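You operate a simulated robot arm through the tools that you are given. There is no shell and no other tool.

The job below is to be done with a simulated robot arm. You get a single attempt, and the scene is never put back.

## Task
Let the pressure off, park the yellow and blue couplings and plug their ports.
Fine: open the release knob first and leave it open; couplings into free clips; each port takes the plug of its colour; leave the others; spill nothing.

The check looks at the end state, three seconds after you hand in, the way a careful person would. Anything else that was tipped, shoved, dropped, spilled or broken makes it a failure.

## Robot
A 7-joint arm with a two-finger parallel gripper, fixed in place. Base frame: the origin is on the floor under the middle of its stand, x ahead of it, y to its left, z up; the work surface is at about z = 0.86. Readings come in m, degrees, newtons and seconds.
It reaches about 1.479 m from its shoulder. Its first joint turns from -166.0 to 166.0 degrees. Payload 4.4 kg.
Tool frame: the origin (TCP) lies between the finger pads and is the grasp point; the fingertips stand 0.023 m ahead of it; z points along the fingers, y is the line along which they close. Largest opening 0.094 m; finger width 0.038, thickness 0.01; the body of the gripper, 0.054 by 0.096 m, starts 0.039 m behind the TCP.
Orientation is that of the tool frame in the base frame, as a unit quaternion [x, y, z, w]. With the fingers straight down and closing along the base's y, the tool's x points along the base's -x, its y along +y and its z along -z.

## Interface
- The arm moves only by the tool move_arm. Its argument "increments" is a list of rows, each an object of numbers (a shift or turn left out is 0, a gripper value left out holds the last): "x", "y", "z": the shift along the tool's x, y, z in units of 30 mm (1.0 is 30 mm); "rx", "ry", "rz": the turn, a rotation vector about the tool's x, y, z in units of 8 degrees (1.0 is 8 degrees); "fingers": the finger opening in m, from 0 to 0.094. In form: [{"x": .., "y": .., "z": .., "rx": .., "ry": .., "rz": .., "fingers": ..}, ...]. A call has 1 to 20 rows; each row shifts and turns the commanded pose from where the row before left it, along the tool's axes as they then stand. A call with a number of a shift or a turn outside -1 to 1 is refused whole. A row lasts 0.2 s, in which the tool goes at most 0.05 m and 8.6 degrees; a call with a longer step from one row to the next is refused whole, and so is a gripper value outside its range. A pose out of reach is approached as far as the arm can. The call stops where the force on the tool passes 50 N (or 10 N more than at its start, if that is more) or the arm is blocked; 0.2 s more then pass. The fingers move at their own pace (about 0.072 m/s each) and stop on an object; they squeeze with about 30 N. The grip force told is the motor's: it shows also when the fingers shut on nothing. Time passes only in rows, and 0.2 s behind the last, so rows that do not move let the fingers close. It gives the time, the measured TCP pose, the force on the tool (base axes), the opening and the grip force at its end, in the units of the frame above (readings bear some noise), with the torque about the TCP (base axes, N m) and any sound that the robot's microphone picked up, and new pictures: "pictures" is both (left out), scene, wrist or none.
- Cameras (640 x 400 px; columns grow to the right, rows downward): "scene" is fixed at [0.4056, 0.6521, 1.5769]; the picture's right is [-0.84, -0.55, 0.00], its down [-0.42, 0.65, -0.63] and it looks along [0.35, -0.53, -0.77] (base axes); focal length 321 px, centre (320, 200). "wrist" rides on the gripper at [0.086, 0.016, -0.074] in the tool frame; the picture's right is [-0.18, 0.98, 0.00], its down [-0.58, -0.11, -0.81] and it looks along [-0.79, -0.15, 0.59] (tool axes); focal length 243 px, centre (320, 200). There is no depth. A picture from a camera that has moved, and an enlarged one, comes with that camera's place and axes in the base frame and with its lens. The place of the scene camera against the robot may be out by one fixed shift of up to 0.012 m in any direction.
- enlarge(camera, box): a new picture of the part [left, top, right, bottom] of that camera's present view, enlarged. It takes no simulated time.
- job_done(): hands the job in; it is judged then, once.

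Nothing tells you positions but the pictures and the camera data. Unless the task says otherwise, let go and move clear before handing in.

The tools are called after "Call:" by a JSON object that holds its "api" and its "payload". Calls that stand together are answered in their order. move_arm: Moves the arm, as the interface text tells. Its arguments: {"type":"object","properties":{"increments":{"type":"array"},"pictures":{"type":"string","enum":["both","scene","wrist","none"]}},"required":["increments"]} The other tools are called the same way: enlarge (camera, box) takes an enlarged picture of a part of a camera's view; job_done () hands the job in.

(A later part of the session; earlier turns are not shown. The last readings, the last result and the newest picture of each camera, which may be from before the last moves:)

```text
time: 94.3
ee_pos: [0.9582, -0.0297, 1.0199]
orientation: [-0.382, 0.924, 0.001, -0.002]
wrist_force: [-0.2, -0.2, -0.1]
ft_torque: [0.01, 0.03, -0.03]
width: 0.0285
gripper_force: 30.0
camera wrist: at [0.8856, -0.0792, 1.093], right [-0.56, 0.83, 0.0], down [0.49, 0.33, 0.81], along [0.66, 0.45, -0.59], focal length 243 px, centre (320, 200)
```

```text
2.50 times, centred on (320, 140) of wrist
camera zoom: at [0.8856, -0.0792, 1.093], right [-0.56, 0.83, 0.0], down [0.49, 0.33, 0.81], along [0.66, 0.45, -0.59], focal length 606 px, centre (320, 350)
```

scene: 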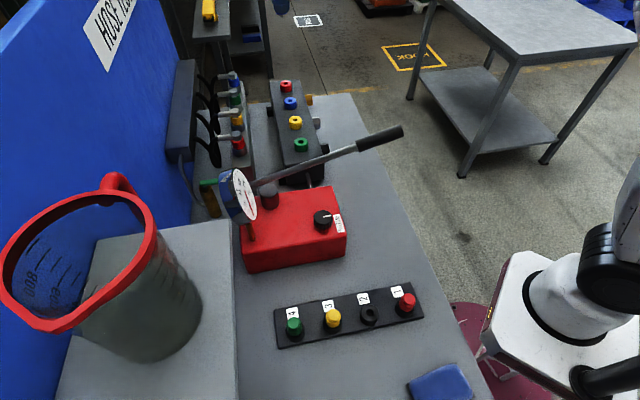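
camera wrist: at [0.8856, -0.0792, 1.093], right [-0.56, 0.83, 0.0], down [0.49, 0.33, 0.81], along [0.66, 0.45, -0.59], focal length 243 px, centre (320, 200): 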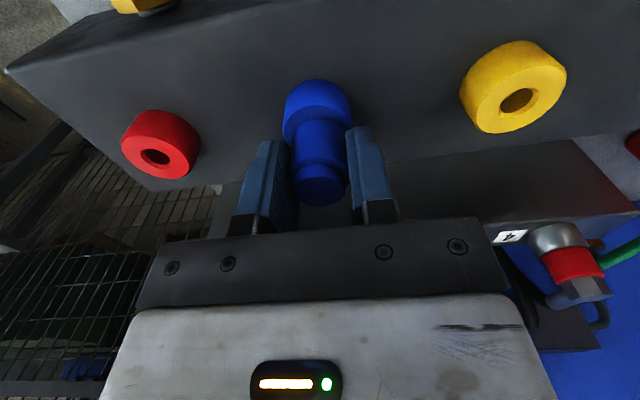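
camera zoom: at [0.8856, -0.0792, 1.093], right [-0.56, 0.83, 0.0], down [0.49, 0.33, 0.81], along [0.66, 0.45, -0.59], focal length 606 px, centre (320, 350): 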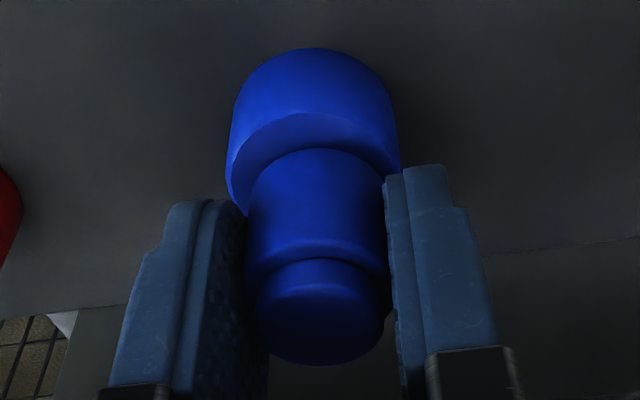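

Call:
{"api": "move_arm", "payload": {"increments": [{"y": -0.03, "z": 0.06}, {"z": 0.08}, {}, {}], "pictures": "wrist"}}

Call:
{"api": "enlarge", "payload": {"camera": "wrist", "box": [240, 60, 400, 220]}}

```text
time: 95.3
ee_pos: [0.9595, -0.0299, 1.0153]
orientation: [-0.382, 0.924, 0.001, -0.001]
wrist_force: [0.2, 1.1, 0.3]
ft_torque: [0.02, 0.0, 0.02]
width: 0.0285
gripper_force: 29.9
camera wrist: at [0.8858, -0.0801, 1.0882], right [-0.56, 0.83, 0.0], down [0.49, 0.33, 0.81], along [0.66, 0.45, -0.59], focal length 243 px, centre (320, 200)
```

wrist: 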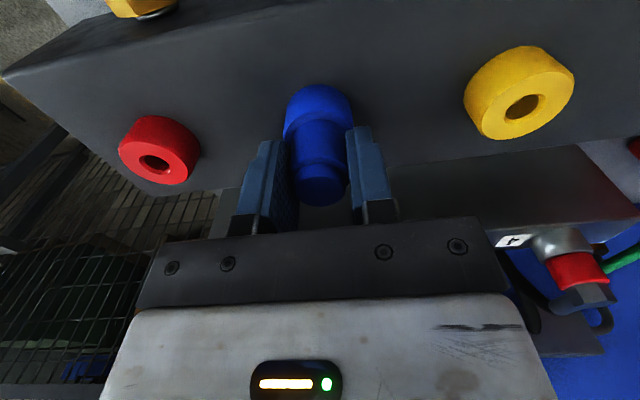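

```text
2.50 times, centred on (320, 140) of wrist
camera zoom: at [0.8858, -0.0801, 1.0882], right [-0.56, 0.83, 0.0], down [0.49, 0.33, 0.81], along [0.66, 0.45, -0.59], focal length 606 px, centre (320, 350)
```

zoom: 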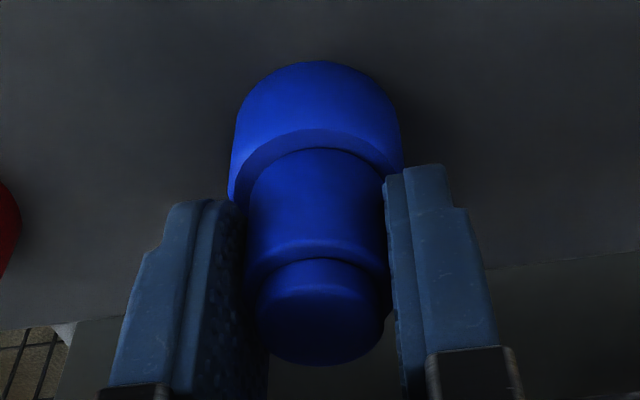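

Call:
{"api": "move_arm", "payload": {"increments": [{"z": 0.05}, {"z": 0.05}, {}], "pictures": "wrist"}}

Call:
{"api": "enlarge", "payload": {"camera": "wrist", "box": [240, 60, 400, 220]}}

```text
time: 96.1
ee_pos: [0.9615, -0.0298, 1.015]
orientation: [-0.382, 0.924, 0.0, 0.0]
wrist_force: [-7.0, 3.6, 24.0]
ft_torque: [0.06, 0.19, 0.0]
width: 0.0283
gripper_force: 29.8
camera wrist: at [0.887, -0.0802, 1.0878], right [-0.56, 0.83, 0.0], down [0.49, 0.33, 0.81], along [0.67, 0.45, -0.59], focal length 243 px, centre (320, 200)
```

wrist: 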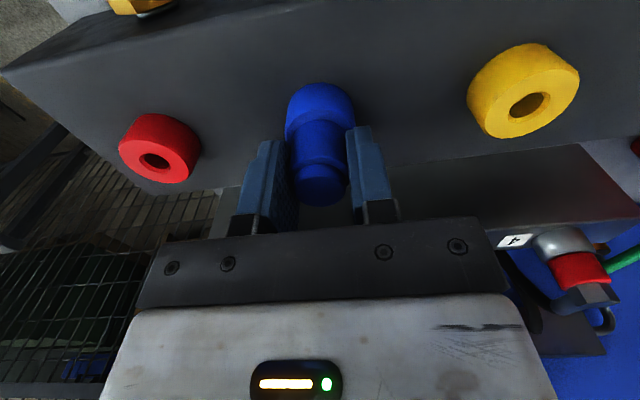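

```text
2.50 times, centred on (320, 140) of wrist
camera zoom: at [0.887, -0.0802, 1.0878], right [-0.56, 0.83, 0.0], down [0.49, 0.33, 0.81], along [0.67, 0.45, -0.59], focal length 606 px, centre (320, 350)
```

zoom: 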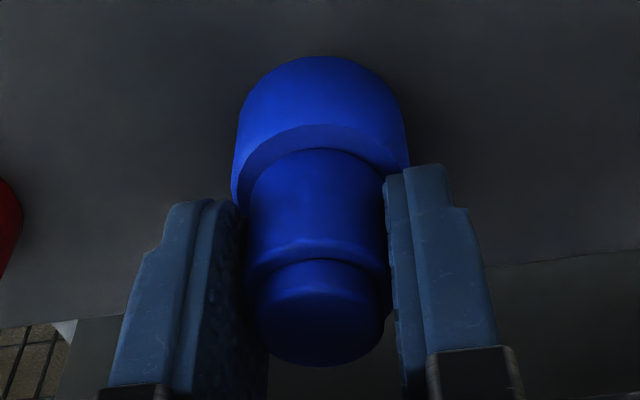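

There is contact with 24 N at TCP z 1.015, and I need to see whether that is the seat or the rim. Checking with the scene camera.

Call:
{"api": "enlarge", "payload": {"camera": "scene", "box": [260, 70, 330, 120]}}

Call:
{"api": "enlarge", "payload": {"camera": "wrist", "box": [270, 70, 370, 170]}}

```text
8.00 times, centred on (295, 95) of scene
camera zoom: at [0.4056, 0.6521, 1.5769], right [-0.84, -0.55, 0.0], down [-0.42, 0.65, -0.63], along [0.35, -0.53, -0.77], focal length 2566 px, centre (520, 1040)
```

zoom: 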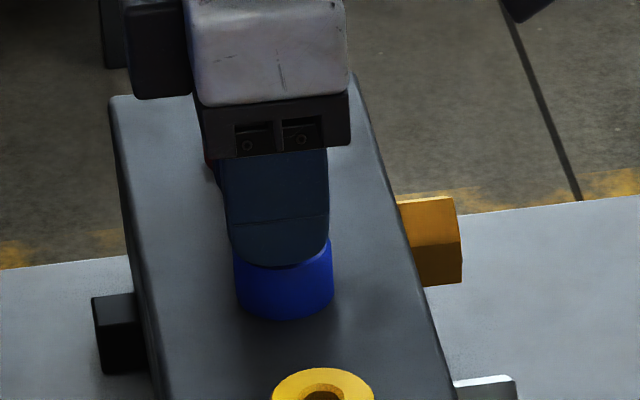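

```text
4.00 times, centred on (320, 120) of wrist
camera zoom: at [0.887, -0.0802, 1.0878], right [-0.56, 0.83, 0.0], down [0.49, 0.33, 0.81], along [0.67, 0.45, -0.59], focal length 970 px, centre (320, 520)
```

zoom: 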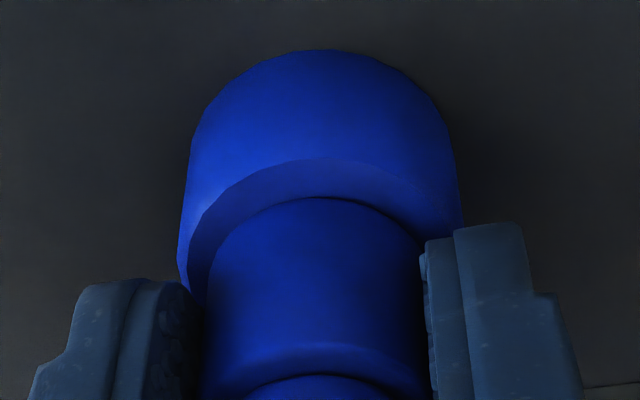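

Call:
{"api": "move_arm", "payload": {"increments": [{"z": 0.03}, {}, {}], "pictures": "none"}}

```text
time: 96.9
ee_pos: [0.9599, -0.0327, 1.0122]
orientation: [-0.382, 0.924, 0.0, 0.001]
wrist_force: [8.2, 2.4, 24.1]
ft_torque: [0.02, -0.15, 0.04]
width: 0.0281
gripper_force: 29.8
```

Call:
{"api": "move_arm", "payload": {"increments": [{"z": 0.03}, {}, {}], "pictures": "wrist"}}

Call:
{"api": "enlarge", "payload": {"camera": "wrist", "box": [240, 60, 400, 220]}}

```text
time: 97.7
ee_pos: [0.9593, -0.0312, 1.0119]
orientation: [-0.382, 0.924, 0.0, -0.001]
wrist_force: [4.9, 1.9, 23.8]
ft_torque: [-0.07, -0.05, -0.01]
width: 0.0283
gripper_force: 29.8
camera wrist: at [0.8863, -0.0808, 1.0845], right [-0.56, 0.83, 0.0], down [0.49, 0.33, 0.81], along [0.67, 0.45, -0.59], focal length 243 px, centre (320, 200)
```

wrist: 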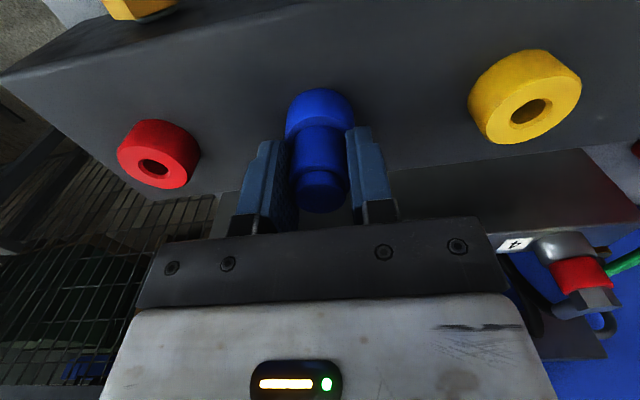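

```text
2.50 times, centred on (320, 140) of wrist
camera zoom: at [0.8863, -0.0808, 1.0845], right [-0.56, 0.83, 0.0], down [0.49, 0.33, 0.81], along [0.67, 0.45, -0.59], focal length 606 px, centre (320, 350)
```

zoom: 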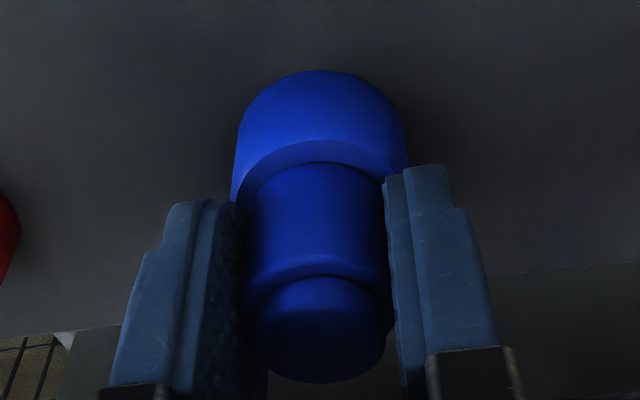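

The plug now slips in the grip rather than going lower, so it is at or very near its seat. I'll release, rise, and look at the gap.

Call:
{"api": "move_arm", "payload": {"increments": [{"z": -0.03}, {"fingers": 0.06}, {"fingers": 0.06}, {"z": -0.4}, {"z": -0.8}, {"z": -0.8}, {"z": -0.6}, {}, {}]}}

Call:
{"api": "enlarge", "payload": {"camera": "wrist", "box": [250, 20, 390, 140]}}

Call:
{"api": "enlarge", "payload": {"camera": "scene", "box": [260, 70, 330, 160]}}

```text
time: 99.7
ee_pos: [0.9594, -0.0294, 1.0904]
orientation: [-0.382, 0.924, 0.001, -0.001]
wrist_force: [-0.3, 0.3, -0.5]
ft_torque: [0.01, 0.03, 0.01]
width: 0.06
gripper_force: 0.1
camera wrist: at [0.8861, -0.0788, 1.163], right [-0.56, 0.83, 0.0], down [0.49, 0.33, 0.81], along [0.66, 0.45, -0.59], focal length 243 px, centre (320, 200)
```

scene: 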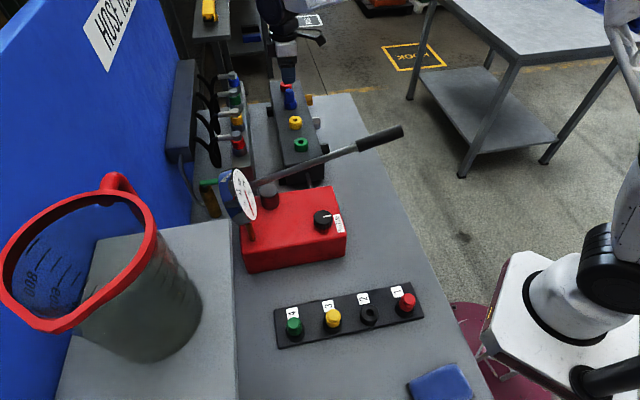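
wrist: 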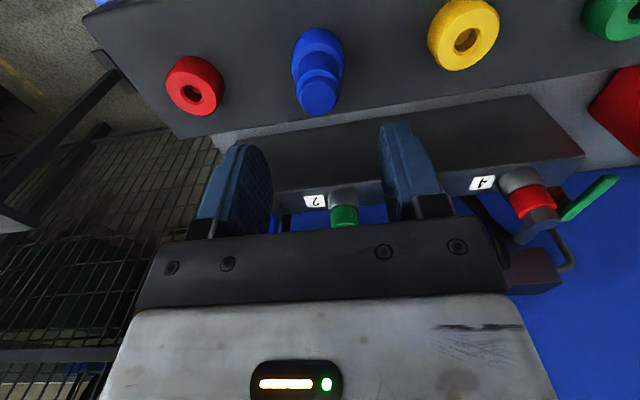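

```text
3.33 times, centred on (320, 80) of wrist
camera zoom: at [0.8861, -0.0788, 1.163], right [-0.56, 0.83, 0.0], down [0.49, 0.33, 0.81], along [0.66, 0.45, -0.59], focal length 809 px, centre (320, 600)
```

zoom: 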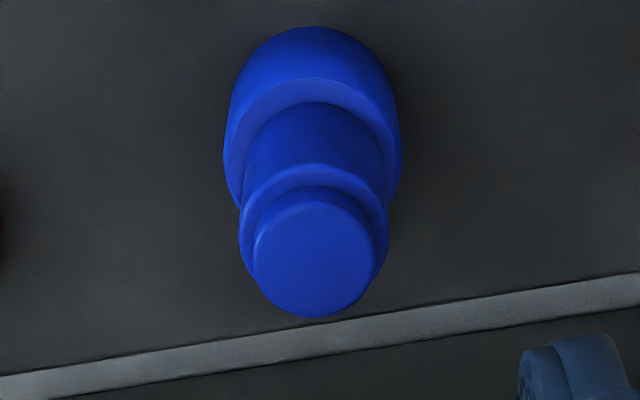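

```text
4.44 times, centred on (295, 115) of scene
camera zoom: at [0.4056, 0.6521, 1.5769], right [-0.84, -0.55, 0.0], down [-0.42, 0.65, -0.63], along [0.35, -0.53, -0.77], focal length 1426 px, centre (431, 578)
```

zoom: 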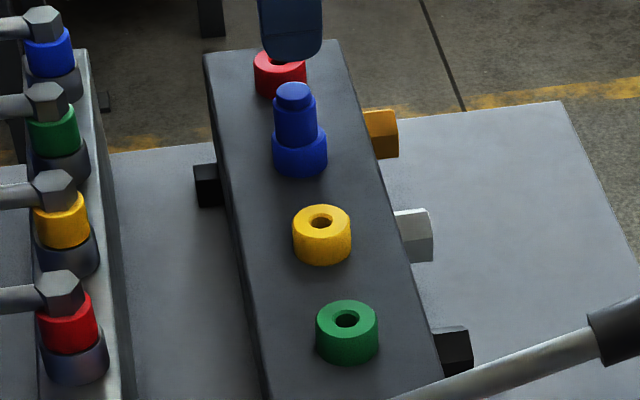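

Call:
{"api": "enlarge", "payload": {"camera": "scene", "box": [275, 78, 311, 118]}}

Call:
{"api": "enlarge", "payload": {"camera": "wrist", "box": [280, 20, 360, 120]}}

```text
10.00 times, centred on (293, 98) of scene
camera zoom: at [0.4056, 0.6521, 1.5769], right [-0.84, -0.55, 0.0], down [-0.42, 0.65, -0.63], along [0.35, -0.53, -0.77], focal length 3208 px, centre (590, 1220)
```

zoom: 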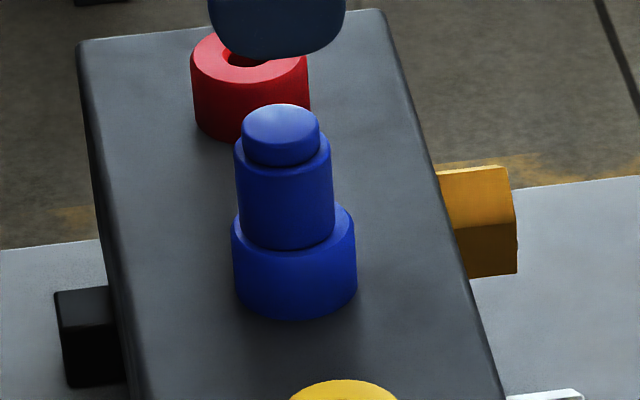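

```text
4.00 times, centred on (320, 70) of wrist
camera zoom: at [0.8861, -0.0788, 1.163], right [-0.56, 0.83, 0.0], down [0.49, 0.33, 0.81], along [0.66, 0.45, -0.59], focal length 970 px, centre (320, 720)
```

zoom: 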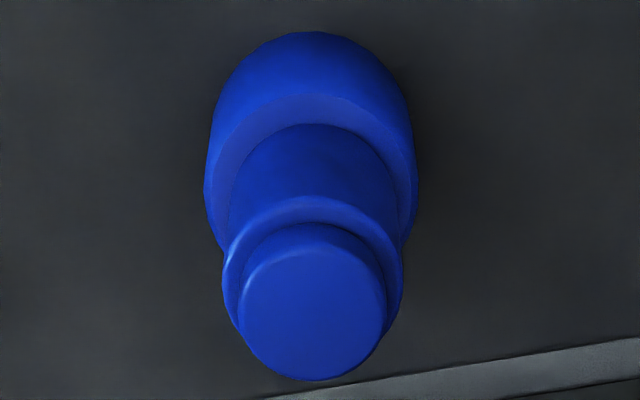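

Call:
{"api": "enlarge", "payload": {"camera": "scene", "box": [284, 92, 304, 114]}}

Call:
{"api": "enlarge", "payload": {"camera": "scene", "box": [220, 75, 250, 105]}}

```text
16.00 times, centred on (294, 103) of scene
camera zoom: at [0.4056, 0.6521, 1.5769], right [-0.84, -0.55, 0.0], down [-0.42, 0.65, -0.63], along [0.35, -0.53, -0.77], focal length 5133 px, centre (736, 1752)
```

zoom: 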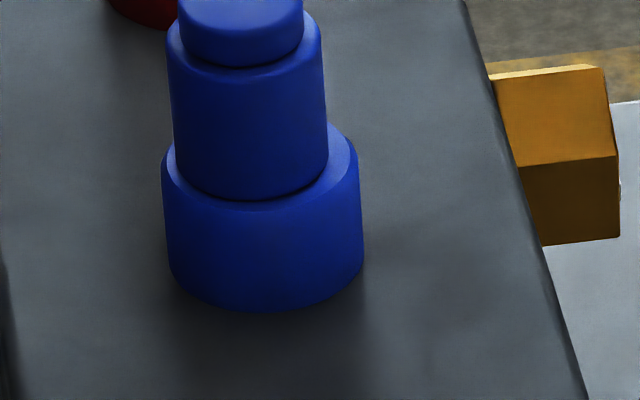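

```text
13.33 times, centred on (235, 90) of scene
camera zoom: at [0.4056, 0.6521, 1.5769], right [-0.84, -0.55, 0.0], down [-0.42, 0.65, -0.63], along [0.35, -0.53, -0.77], focal length 4277 px, centre (1453, 1667)
```

zoom: 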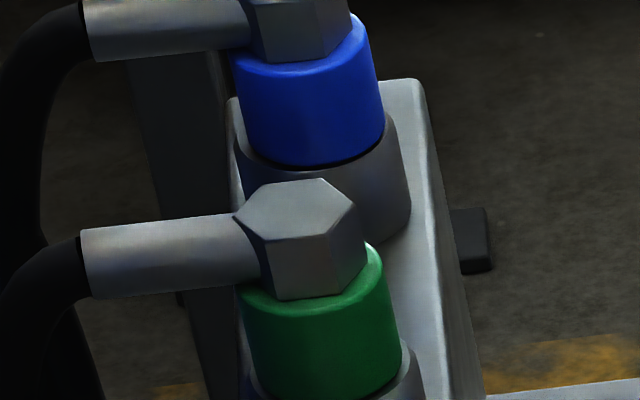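

The blue plug sits coaxial and flush on its port. Next the yellow plug: I'll rise, travel back, and hover above it.

Call:
{"api": "move_arm", "payload": {"increments": [{"z": -1}, {"z": -1}, {"z": -1}, {"z": -1}, {"z": -1}, {"z": -1}, {"z": -0.5}, {"x": -0.0215, "y": 1}, {"x": -0.0215, "y": 1}, {"x": -0.0215, "y": 1}, {"x": -0.0215, "y": 1}, {"x": -0.0215, "y": 1}, {"x": -0.0215, "y": 1}, {"x": -0.0215, "y": 1}, {"x": -0.0215, "y": 1}, {"x": -0.0215, "y": 1}, {"x": -0.0215, "y": 1}, {"x": -0.0215, "y": 1}], "pictures": "scene"}}

Call:
{"api": "move_arm", "payload": {"increments": [{"x": -0.0215, "y": 1}, {"x": -0.0215, "y": 1}, {"x": -0.0215, "y": 1}, {"x": -0.0215, "y": 1}, {"x": -0.0215, "y": 1}, {"x": -0.0215, "y": 1}, {"x": -0.0215, "y": 1}, {"x": -0.0215, "y": 1}, {"x": -0.0215, "y": 1}, {"x": -0.0215, "y": 1}, {"x": -0.0215, "y": 0.97}, {}, {}]}}

```text
time: 103.5
ee_pos: [0.7299, 0.2094, 1.2864]
orientation: [-0.382, 0.924, 0.001, -0.001]
wrist_force: [-0.4, -0.3, 0.7]
ft_torque: [0.01, 0.02, 0.02]
width: 0.0602
gripper_force: 0.0
```

scene: 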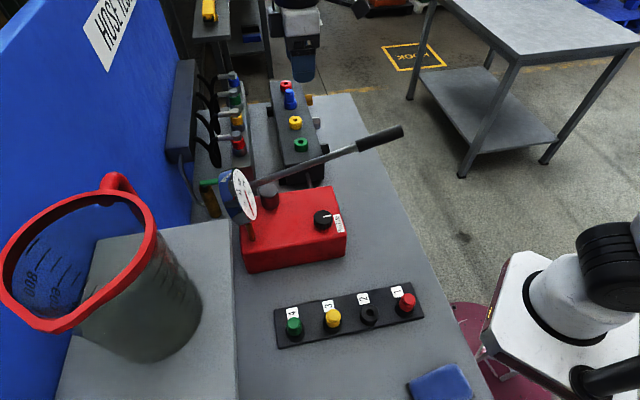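

```text
time: 106.3
ee_pos: [0.5073, 0.4463, 1.2855]
orientation: [-0.382, 0.924, 0.001, -0.002]
wrist_force: [-0.2, 0.3, -0.4]
ft_torque: [-0.02, 0.03, -0.03]
width: 0.0601
gripper_force: 0.0
camera wrist: at [0.4337, 0.3965, 1.3576], right [-0.56, 0.83, 0.0], down [0.49, 0.33, 0.81], along [0.66, 0.45, -0.59], focal length 243 px, centre (320, 200)
```

scene: 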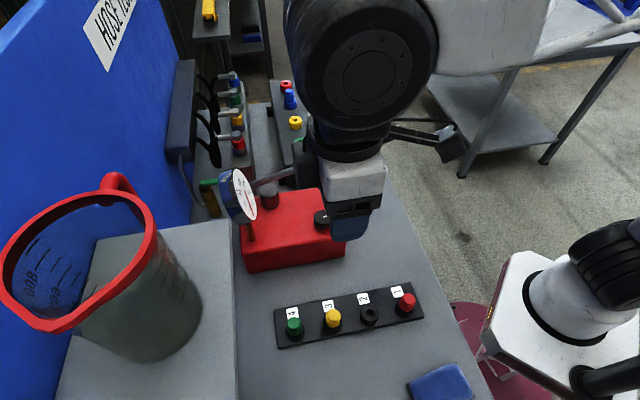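
wrist: 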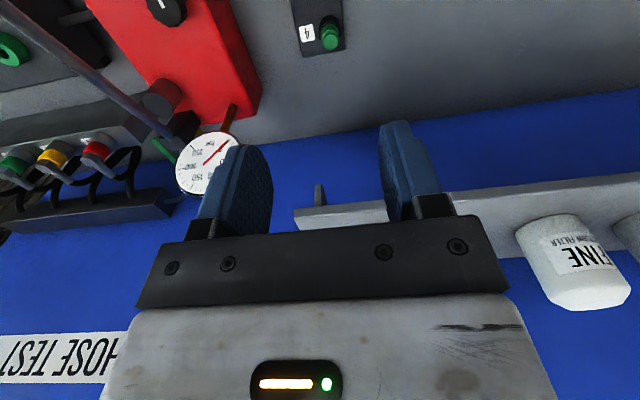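

I'll descend above the yellow plug and check.

Call:
{"api": "move_arm", "payload": {"increments": [{"z": 1, "fingers": 0.08}, {"z": 1}, {"z": 1}, {"z": 1}, {"z": 1}, {"z": 1}, {"z": 1}, {"z": 1}, {"z": 0.7}, {}, {}]}}

Call:
{"api": "enlarge", "payload": {"camera": "wrist", "box": [240, 20, 400, 180]}}

```text
time: 108.7
ee_pos: [0.5057, 0.4461, 1.025]
orientation: [-0.382, 0.924, 0.001, -0.001]
wrist_force: [-0.1, -0.1, -0.6]
ft_torque: [0.03, 0.02, -0.01]
width: 0.08
gripper_force: 0.1
camera wrist: at [0.4329, 0.3958, 1.0971], right [-0.56, 0.83, 0.0], down [0.49, 0.33, 0.81], along [0.66, 0.45, -0.59], focal length 243 px, centre (320, 200)
```

scene: 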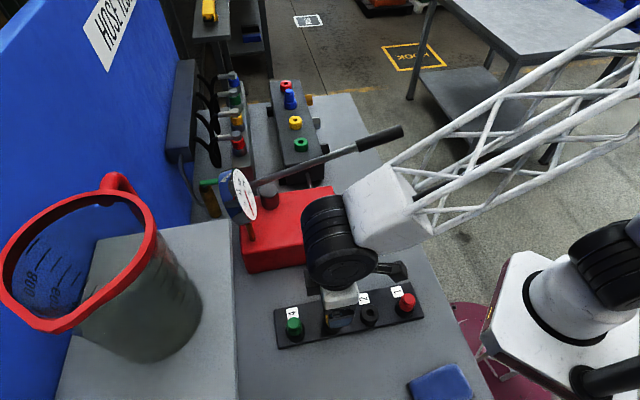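
wrist: 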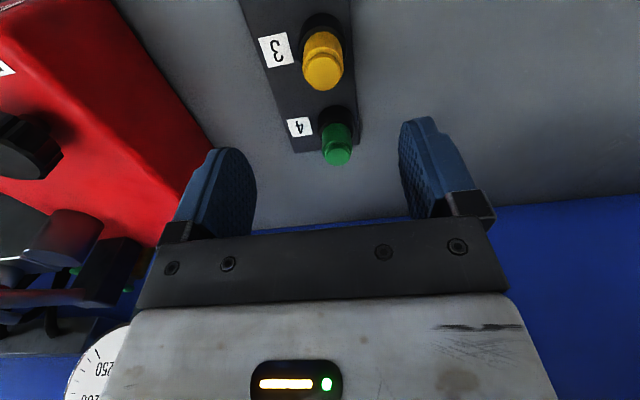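

```text
2.50 times, centred on (320, 100) of wrist
camera zoom: at [0.4329, 0.3958, 1.0971], right [-0.56, 0.83, 0.0], down [0.49, 0.33, 0.81], along [0.66, 0.45, -0.59], focal length 606 px, centre (320, 450)
```

zoom: 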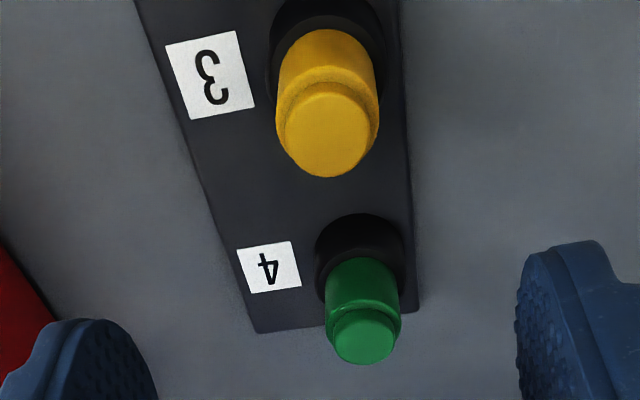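

Call:
{"api": "move_arm", "payload": {"increments": [{"x": 0.03, "y": 0.08, "z": 0.8, "fingers": 0.07}, {"z": 0.8}, {"z": 0.8}, {"z": 0.6}, {}, {}], "pictures": "wrist"}}

Call:
{"api": "enlarge", "payload": {"camera": "wrist", "box": [240, 60, 400, 220]}}

```text
time: 110.1
ee_pos: [0.5038, 0.4482, 0.9349]
orientation: [-0.382, 0.924, 0.001, -0.001]
wrist_force: [-0.5, -0.1, 0.0]
ft_torque: [0.01, -0.02, 0.0]
width: 0.0699
gripper_force: 0.0
camera wrist: at [0.4308, 0.3987, 1.0079], right [-0.56, 0.83, 0.0], down [0.49, 0.33, 0.81], along [0.66, 0.45, -0.59], focal length 243 px, centre (320, 200)
```

wrist: 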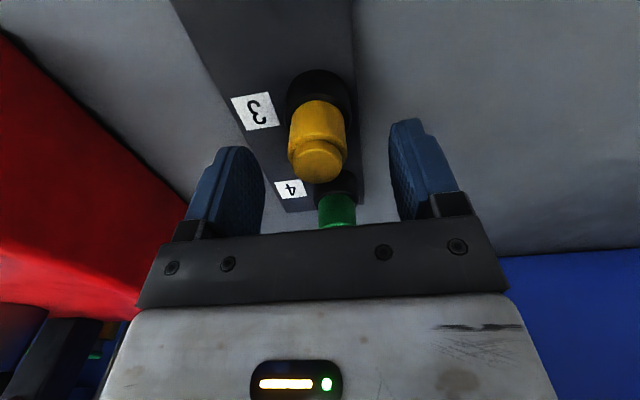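

```text
2.50 times, centred on (320, 140) of wrist
camera zoom: at [0.4308, 0.3987, 1.0079], right [-0.56, 0.83, 0.0], down [0.49, 0.33, 0.81], along [0.66, 0.45, -0.59], focal length 606 px, centre (320, 350)
```

zoom: 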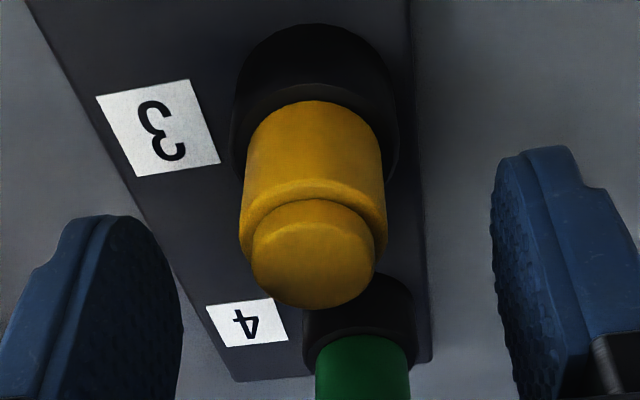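

Call:
{"api": "move_arm", "payload": {"increments": [{"y": -0.02, "z": 0.4}, {}, {"fingers": 0.02}, {"fingers": 0.02}, {"fingers": 0.02}, {"fingers": 0.02}, {}], "pictures": "wrist"}}

Call:
{"api": "enlarge", "payload": {"camera": "wrist", "box": [240, 60, 400, 220]}}

```text
time: 111.7
ee_pos: [0.5034, 0.4469, 0.9243]
orientation: [-0.382, 0.924, 0.001, 0.0]
wrist_force: [-0.9, 0.2, 0.1]
ft_torque: [-0.02, -0.01, 0.0]
width: 0.0284
gripper_force: 29.5
camera wrist: at [0.4305, 0.3971, 0.9977], right [-0.56, 0.83, 0.0], down [0.49, 0.33, 0.81], along [0.66, 0.45, -0.59], focal length 243 px, centre (320, 200)
```

wrist: 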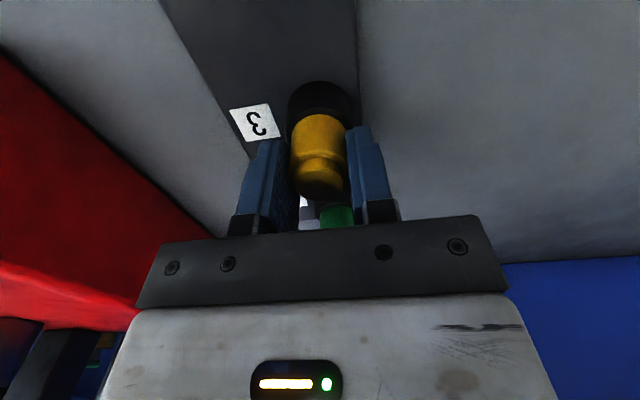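

```text
2.50 times, centred on (320, 140) of wrist
camera zoom: at [0.4305, 0.3971, 0.9977], right [-0.56, 0.83, 0.0], down [0.49, 0.33, 0.81], along [0.66, 0.45, -0.59], focal length 606 px, centre (320, 350)
```

zoom: 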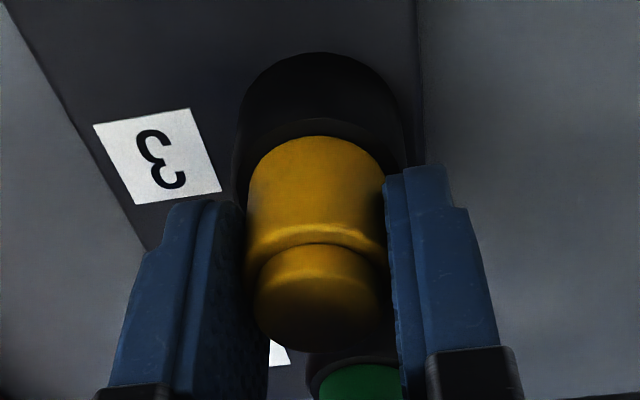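

The yellow plug is gripped. I'll lift it straight out and then travel at height to the yellow port.

Call:
{"api": "move_arm", "payload": {"increments": [{"z": -0.2}, {"z": -0.3}, {"z": -0.5}, {"z": -0.8}, {"z": -0.8}, {}], "pictures": "wrist"}}

Call:
{"api": "enlarge", "payload": {"camera": "wrist", "box": [240, 60, 400, 220]}}

```text
time: 113.1
ee_pos: [0.5011, 0.4437, 1.0015]
orientation: [-0.381, 0.925, 0.001, -0.001]
wrist_force: [-0.3, 0.5, -0.7]
ft_torque: [0.01, 0.01, -0.02]
width: 0.0284
gripper_force: 29.2
camera wrist: at [0.4283, 0.3946, 1.0741], right [-0.56, 0.83, 0.0], down [0.49, 0.33, 0.81], along [0.66, 0.45, -0.59], focal length 243 px, centre (320, 200)
```

wrist: 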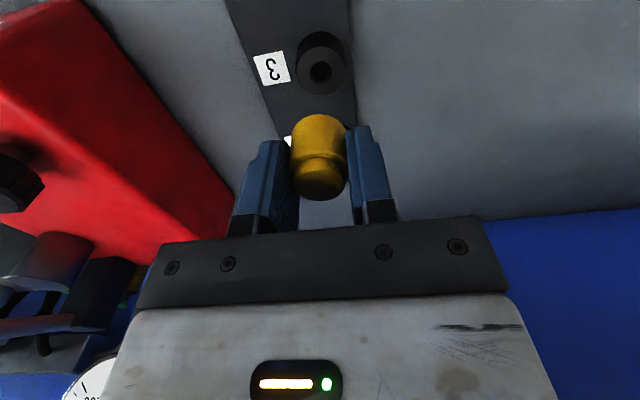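

```text
2.50 times, centred on (320, 140) of wrist
camera zoom: at [0.4283, 0.3946, 1.0741], right [-0.56, 0.83, 0.0], down [0.49, 0.33, 0.81], along [0.66, 0.45, -0.59], focal length 606 px, centre (320, 350)
```

zoom: 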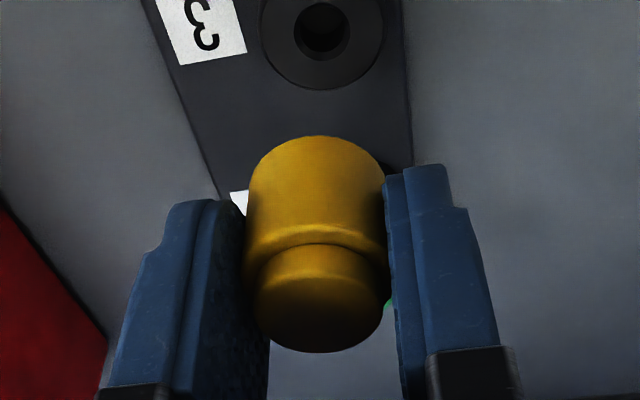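

Call:
{"api": "move_arm", "payload": {"increments": [{"z": -1}, {"z": -1}, {"z": -1}, {"z": -1}, {"z": -1}, {"z": -1}, {"z": -1}, {"z": -1}, {"z": -1}, {"x": 0.0193, "y": -0.98}, {"x": 0.0193, "y": -0.98}, {"x": 0.0193, "y": -0.98}, {"x": 0.0193, "y": -0.98}, {"x": 0.0193, "y": -0.98}, {"x": 0.0193, "y": -0.98}, {"x": 0.0193, "y": -0.98}, {"x": 0.0193, "y": -0.98}, {"x": 0.0193, "y": -0.98}, {"x": 0.0193, "y": -0.98}], "pictures": "scene"}}

Call:
{"api": "move_arm", "payload": {"increments": [{"x": 0.0193, "y": -0.98}, {"x": 0.0193, "y": -0.98}, {"x": 0.0193, "y": -0.98}, {"x": 0.0193, "y": -0.98}, {"x": 0.0193, "y": -0.98}, {"x": 0.0193, "y": -0.98}, {"x": 0.0193, "y": -0.98}, {"x": 0.0193, "y": -0.98}, {"x": 0.0193, "y": -0.98}, {}, {"z": 1}, {"z": 1}, {"z": 1}, {"z": 1}, {"z": 1}, {"z": 0.8}, {}, {}]}}

Call:
{"api": "enlarge", "payload": {"camera": "wrist", "box": [240, 40, 400, 200]}}

```text
time: 117.1
ee_pos: [0.7047, 0.2339, 1.2687]
orientation: [-0.383, 0.924, 0.001, -0.001]
wrist_force: [-0.3, 0.2, 0.0]
ft_torque: [0.01, 0.02, -0.02]
width: 0.0283
gripper_force: 30.9
```

scene: 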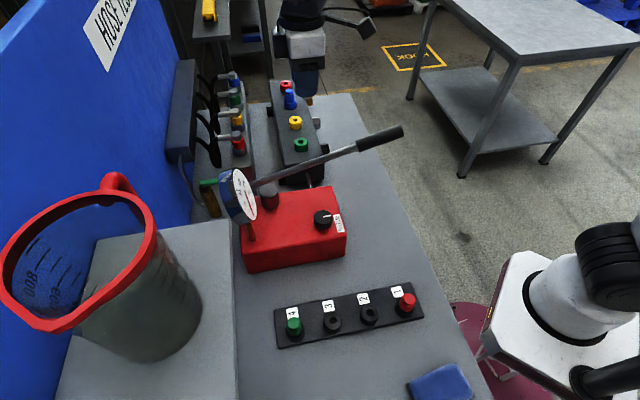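

```text
time: 120.9
ee_pos: [0.8862, 0.045, 1.0976]
orientation: [-0.382, 0.924, 0.0, -0.002]
wrist_force: [0.9, -0.4, -0.6]
ft_torque: [-0.01, -0.02, -0.02]
width: 0.0283
gripper_force: 30.0
camera wrist: at [0.8145, -0.0044, 1.1692], right [-0.56, 0.83, 0.0], down [0.49, 0.33, 0.81], along [0.66, 0.45, -0.59], focal length 243 px, centre (320, 200)
```

scene: 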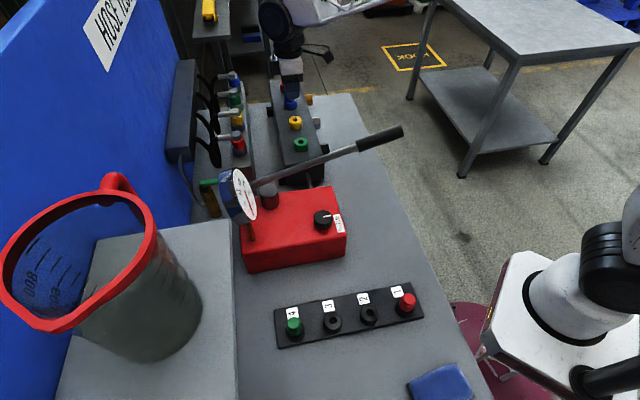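
wrist: 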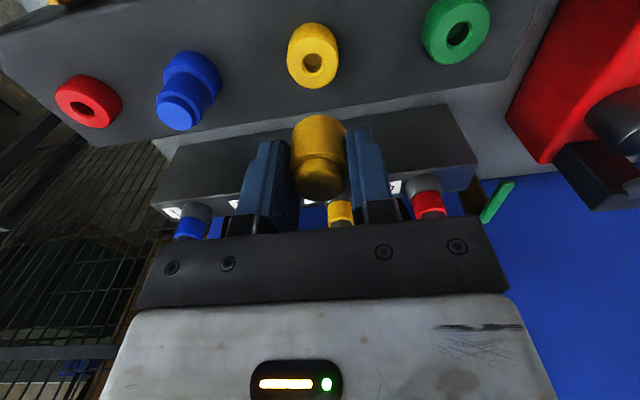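

```text
2.50 times, centred on (320, 120) of wrist
camera zoom: at [0.8145, -0.0044, 1.1692], right [-0.56, 0.83, 0.0], down [0.49, 0.33, 0.81], along [0.66, 0.45, -0.59], focal length 606 px, centre (320, 400)
```

zoom: 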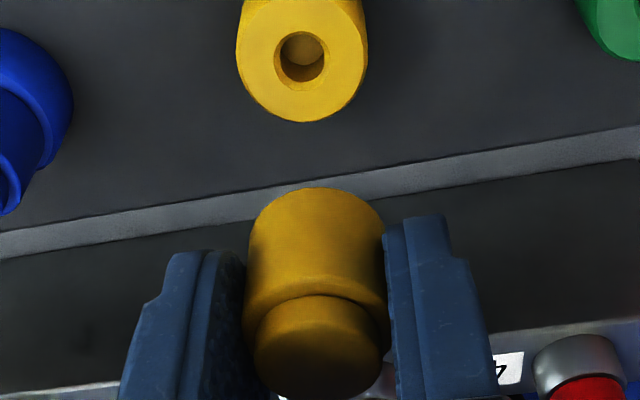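

The hole is about 5 mm to the −y side and 1 mm nearer. I'll trim and descend in stages as before.

Call:
{"api": "move_arm", "payload": {"increments": [{"x": 0.035, "y": -0.155, "z": 0.4}, {"z": 0.5}, {"z": 0.4}, {}, {}], "pictures": "wrist"}}

Call:
{"api": "enlarge", "payload": {"camera": "wrist", "box": [240, 60, 400, 220]}}

Call:
{"api": "enlarge", "payload": {"camera": "scene", "box": [265, 85, 335, 140]}}

```text
time: 122.1
ee_pos: [0.8909, 0.0407, 1.0571]
orientation: [-0.382, 0.924, 0.001, -0.001]
wrist_force: [0.1, 0.5, 0.8]
ft_torque: [0.0, 0.03, 0.01]
width: 0.0285
gripper_force: 30.3
camera wrist: at [0.8176, -0.0088, 1.1294], right [-0.56, 0.83, 0.0], down [0.49, 0.33, 0.81], along [0.66, 0.45, -0.59], focal length 243 px, centre (320, 200)
```

wrist: 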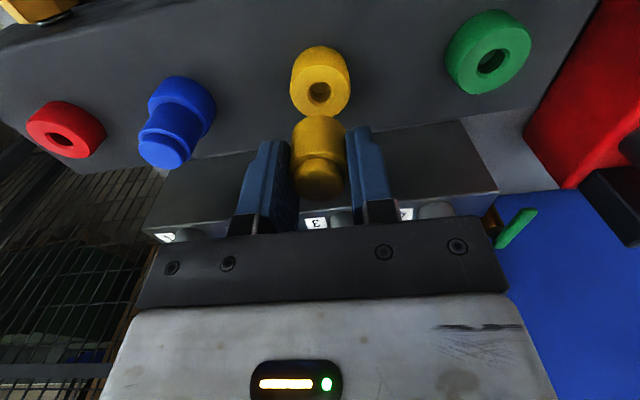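

```text
2.50 times, centred on (320, 140) of wrist
camera zoom: at [0.8176, -0.0088, 1.1294], right [-0.56, 0.83, 0.0], down [0.49, 0.33, 0.81], along [0.66, 0.45, -0.59], focal length 606 px, centre (320, 350)
```

zoom: 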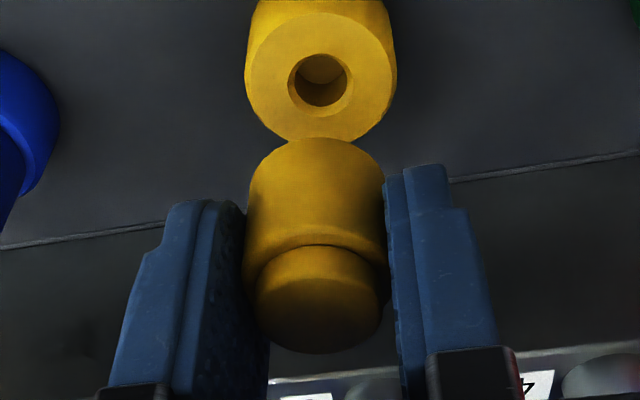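

```text
7.27 times, centred on (300, 112) of scene
camera zoom: at [0.4056, 0.6521, 1.5769], right [-0.84, -0.55, 0.0], down [-0.42, 0.65, -0.63], along [0.35, -0.53, -0.77], focal length 2333 px, centre (466, 836)
```

zoom: 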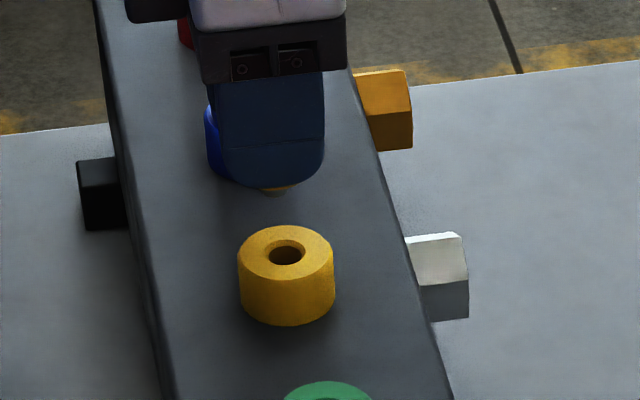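

Both cameras say the plug is about 2 mm too far forward. I'll trim back and descend closer.

Call:
{"api": "move_arm", "payload": {"increments": [{"x": 0.06, "y": 0.015}, {}, {"z": 0.3}, {"z": 0.35}, {}, {}], "pictures": "wrist"}}

Call:
{"api": "enlarge", "payload": {"camera": "wrist", "box": [240, 60, 400, 220]}}

Call:
{"api": "enlarge", "payload": {"camera": "scene", "box": [265, 85, 335, 140]}}

```text
time: 123.5
ee_pos: [0.8895, 0.0396, 1.0378]
orientation: [-0.382, 0.924, 0.001, -0.001]
wrist_force: [0.5, 0.0, -0.2]
ft_torque: [0.0, 0.0, 0.0]
width: 0.0286
gripper_force: 30.5
camera wrist: at [0.8164, -0.0102, 1.1104], right [-0.56, 0.83, 0.0], down [0.49, 0.33, 0.81], along [0.66, 0.45, -0.59], focal length 243 px, centre (320, 200)
```

wrist: 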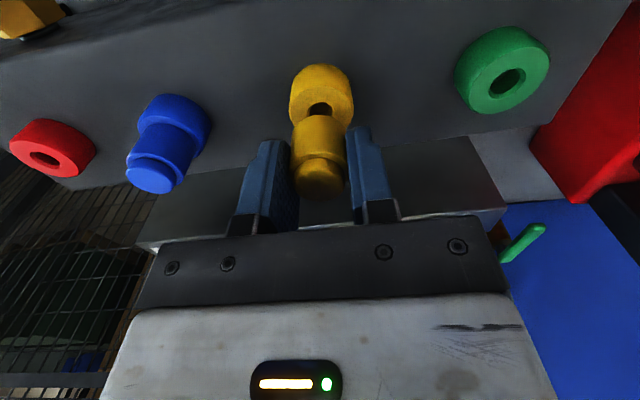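

```text
2.50 times, centred on (320, 140) of wrist
camera zoom: at [0.8164, -0.0102, 1.1104], right [-0.56, 0.83, 0.0], down [0.49, 0.33, 0.81], along [0.66, 0.45, -0.59], focal length 606 px, centre (320, 350)
```

zoom: 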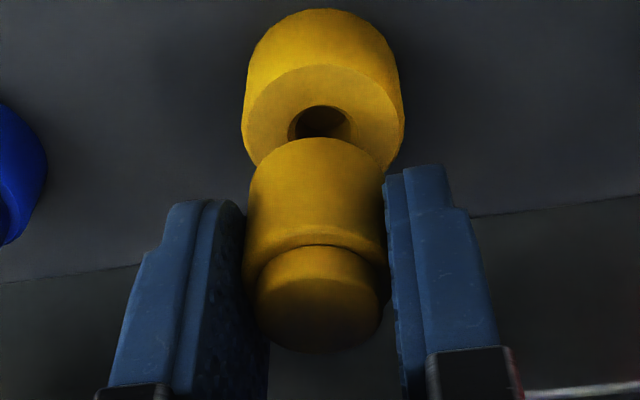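

```text
7.27 times, centred on (300, 112) of scene
camera zoom: at [0.4056, 0.6521, 1.5769], right [-0.84, -0.55, 0.0], down [-0.42, 0.65, -0.63], along [0.35, -0.53, -0.77], focal length 2333 px, centre (466, 836)
```

zoom: 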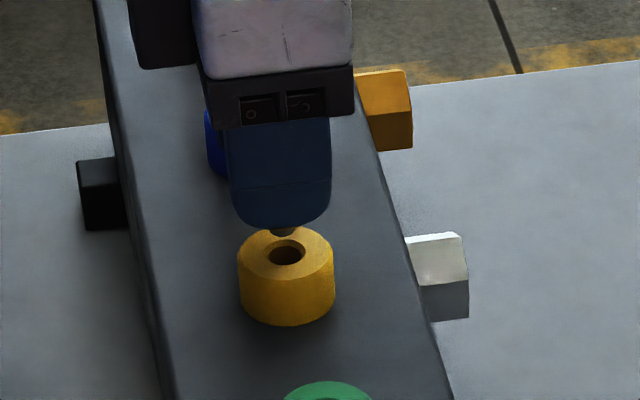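

Forward alignment now agrees in both views; it needs 1 mm toward +y. Continuing down.

Call:
{"api": "move_arm", "payload": {"increments": [{"y": 0.028}, {}, {"z": 0.12}, {"z": 0.12}, {}, {}], "pictures": "wrist"}}

Call:
{"api": "enlarge", "payload": {"camera": "wrist", "box": [240, 60, 400, 220]}}

Call:
{"api": "enlarge", "payload": {"camera": "scene", "box": [265, 85, 335, 140]}}

```text
time: 124.9
ee_pos: [0.8883, 0.0375, 1.0306]
orientation: [-0.382, 0.924, 0.0, -0.001]
wrist_force: [0.5, -0.8, -1.4]
ft_torque: [0.0, 0.01, 0.01]
width: 0.0284
gripper_force: 30.0
camera wrist: at [0.8161, -0.0115, 1.1026], right [-0.56, 0.83, 0.0], down [0.49, 0.33, 0.81], along [0.66, 0.45, -0.59], focal length 243 px, centre (320, 200)
```

wrist: 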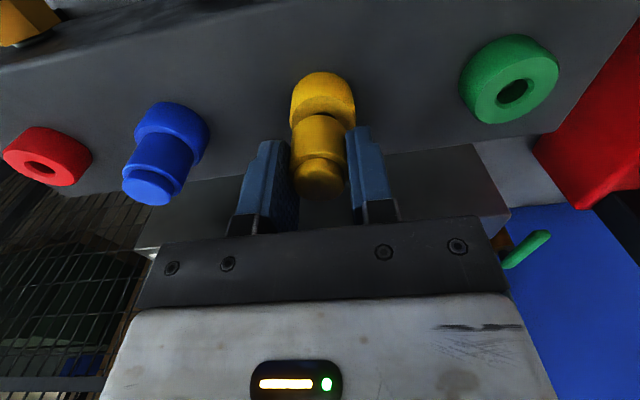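

```text
2.50 times, centred on (320, 140) of wrist
camera zoom: at [0.8161, -0.0115, 1.1026], right [-0.56, 0.83, 0.0], down [0.49, 0.33, 0.81], along [0.66, 0.45, -0.59], focal length 606 px, centre (320, 350)
```

zoom: 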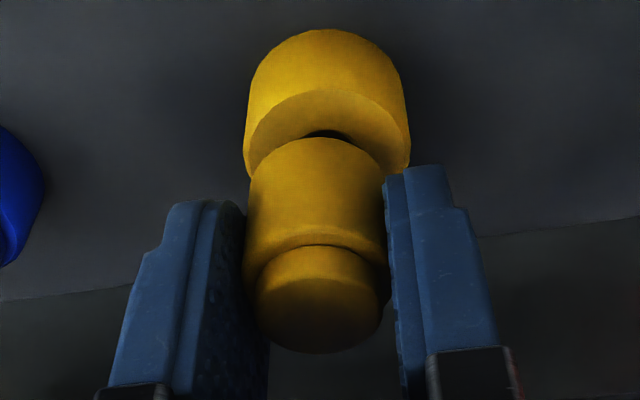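

```text
7.27 times, centred on (300, 112) of scene
camera zoom: at [0.4056, 0.6521, 1.5769], right [-0.84, -0.55, 0.0], down [-0.42, 0.65, -0.63], along [0.35, -0.53, -0.77], focal length 2333 px, centre (466, 836)
```

zoom: 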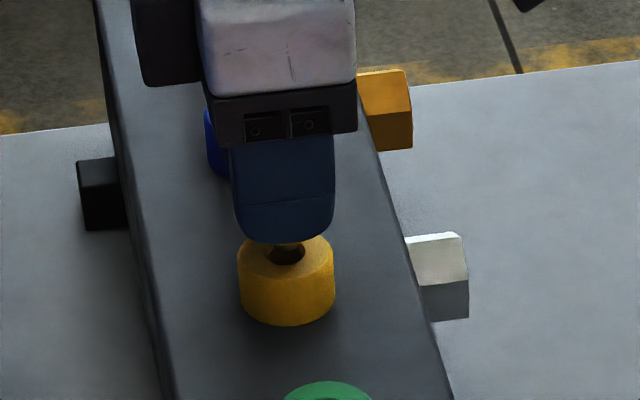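

Call:
{"api": "move_arm", "payload": {"increments": [{"x": -0.03, "y": 0.055}, {}, {}, {}], "pictures": "wrist"}}

Call:
{"api": "enlarge", "payload": {"camera": "wrist", "box": [240, 60, 400, 220]}}

```text
time: 125.9
ee_pos: [0.8869, 0.0413, 1.031]
orientation: [-0.382, 0.924, 0.001, -0.001]
wrist_force: [-0.2, 0.3, -0.7]
ft_torque: [-0.04, 0.03, -0.04]
width: 0.0286
gripper_force: 30.3
camera wrist: at [0.8155, -0.0088, 1.1031], right [-0.56, 0.83, 0.0], down [0.49, 0.33, 0.81], along [0.66, 0.45, -0.59], focal length 243 px, centre (320, 200)
```

wrist: 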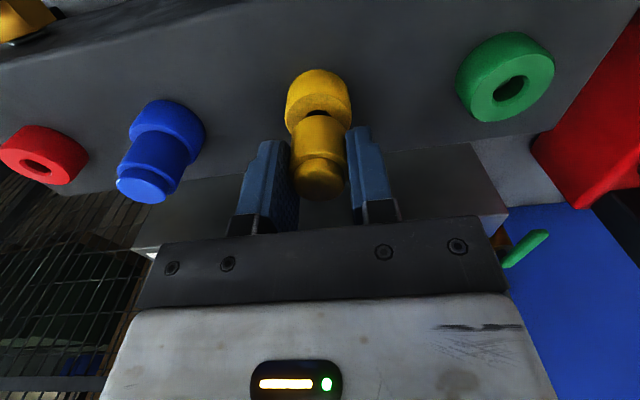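

```text
2.50 times, centred on (320, 140) of wrist
camera zoom: at [0.8155, -0.0088, 1.1031], right [-0.56, 0.83, 0.0], down [0.49, 0.33, 0.81], along [0.66, 0.45, -0.59], focal length 606 px, centre (320, 350)
```

zoom: 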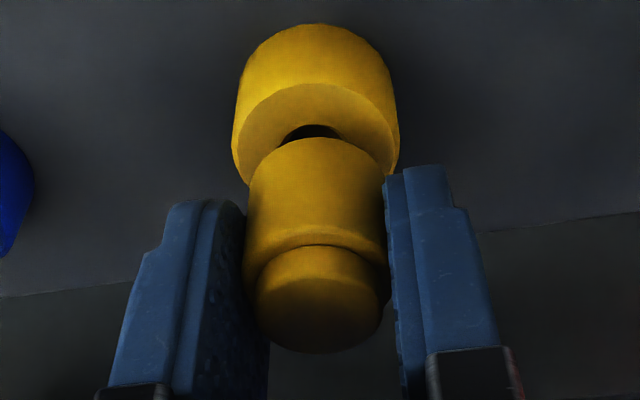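

Aligned on both axes now. I'll lower in small steps.

Call:
{"api": "move_arm", "payload": {"increments": [{"z": 0.1}, {"z": 0.1}, {}, {}], "pictures": "wrist"}}

Call:
{"api": "enlarge", "payload": {"camera": "wrist", "box": [240, 60, 400, 220]}}

```text
time: 126.9
ee_pos: [0.8887, 0.0399, 1.023]
orientation: [-0.382, 0.924, 0.001, -0.001]
wrist_force: [0.0, 0.4, -0.1]
ft_torque: [0.01, 0.01, 0.03]
width: 0.0284
gripper_force: 30.2
camera wrist: at [0.8153, -0.0089, 1.0965], right [-0.56, 0.83, 0.0], down [0.49, 0.33, 0.81], along [0.66, 0.45, -0.59], focal length 243 px, centre (320, 200)
```

wrist: 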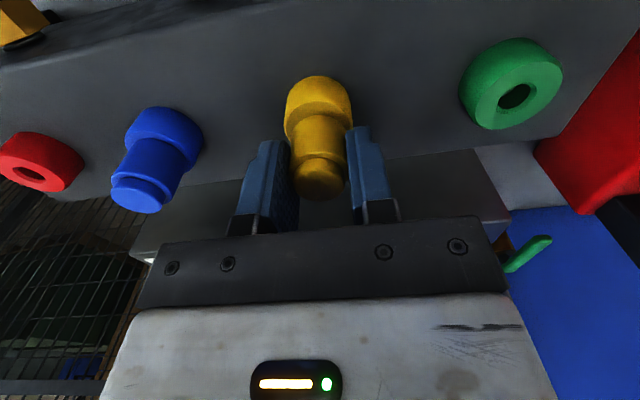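

```text
2.50 times, centred on (320, 140) of wrist
camera zoom: at [0.8153, -0.0089, 1.0965], right [-0.56, 0.83, 0.0], down [0.49, 0.33, 0.81], along [0.66, 0.45, -0.59], focal length 606 px, centre (320, 350)
```

zoom: 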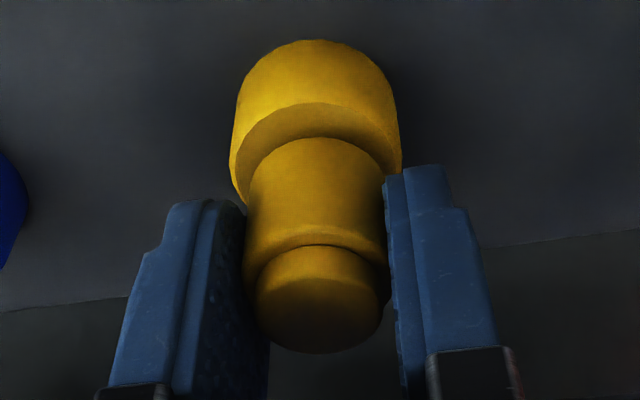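

Call:
{"api": "move_arm", "payload": {"increments": [{"z": 0.07}, {"z": 0.07}, {}, {}], "pictures": "wrist"}}

Call:
{"api": "enlarge", "payload": {"camera": "wrist", "box": [240, 60, 400, 220]}}

```text
time: 127.9
ee_pos: [0.8882, 0.0392, 1.0213]
orientation: [-0.382, 0.924, 0.0, -0.002]
wrist_force: [0.4, -0.4, 0.4]
ft_torque: [0.03, 0.01, -0.02]
width: 0.0283
gripper_force: 30.3
camera wrist: at [0.8149, -0.0093, 1.0932], right [-0.56, 0.83, 0.0], down [0.49, 0.33, 0.81], along [0.66, 0.45, -0.59], focal length 243 px, centre (320, 200)
```

wrist: 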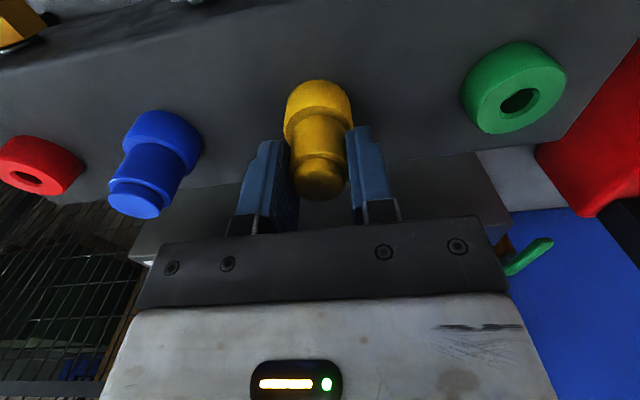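

```text
2.50 times, centred on (320, 140) of wrist
camera zoom: at [0.8149, -0.0093, 1.0932], right [-0.56, 0.83, 0.0], down [0.49, 0.33, 0.81], along [0.66, 0.45, -0.59], focal length 606 px, centre (320, 350)
```

zoom: 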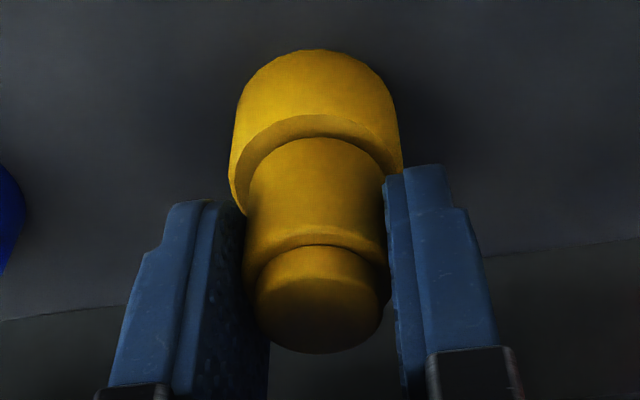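

Call:
{"api": "move_arm", "payload": {"increments": [{"z": 0.05}, {"z": 0.05}, {}, {}], "pictures": "wrist"}}

Call:
{"api": "enlarge", "payload": {"camera": "wrist", "box": [240, 60, 400, 220]}}

```text
time: 128.9
ee_pos: [0.8886, 0.0417, 1.0182]
orientation: [-0.382, 0.924, 0.0, 0.0]
wrist_force: [-0.3, 0.2, 6.0]
ft_torque: [-0.02, 0.0, 0.05]
width: 0.0283
gripper_force: 30.0
camera wrist: at [0.8145, -0.009, 1.0905], right [-0.56, 0.83, 0.0], down [0.49, 0.33, 0.81], along [0.67, 0.45, -0.59], focal length 243 px, centre (320, 200)
```

wrist: 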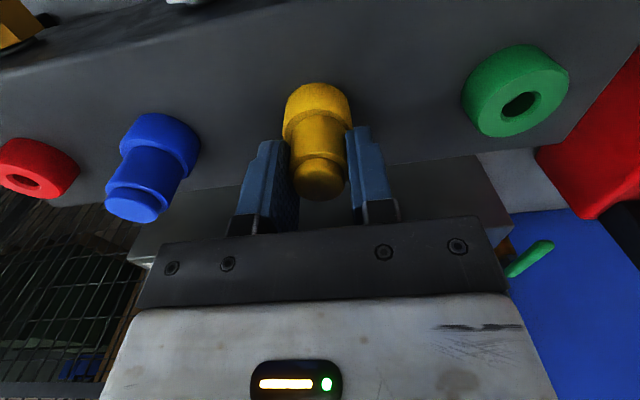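

```text
2.50 times, centred on (320, 140) of wrist
camera zoom: at [0.8145, -0.009, 1.0905], right [-0.56, 0.83, 0.0], down [0.49, 0.33, 0.81], along [0.67, 0.45, -0.59], focal length 606 px, centre (320, 350)
```

zoom: 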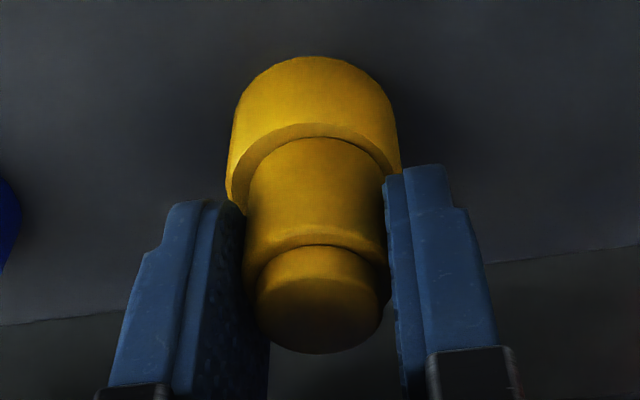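

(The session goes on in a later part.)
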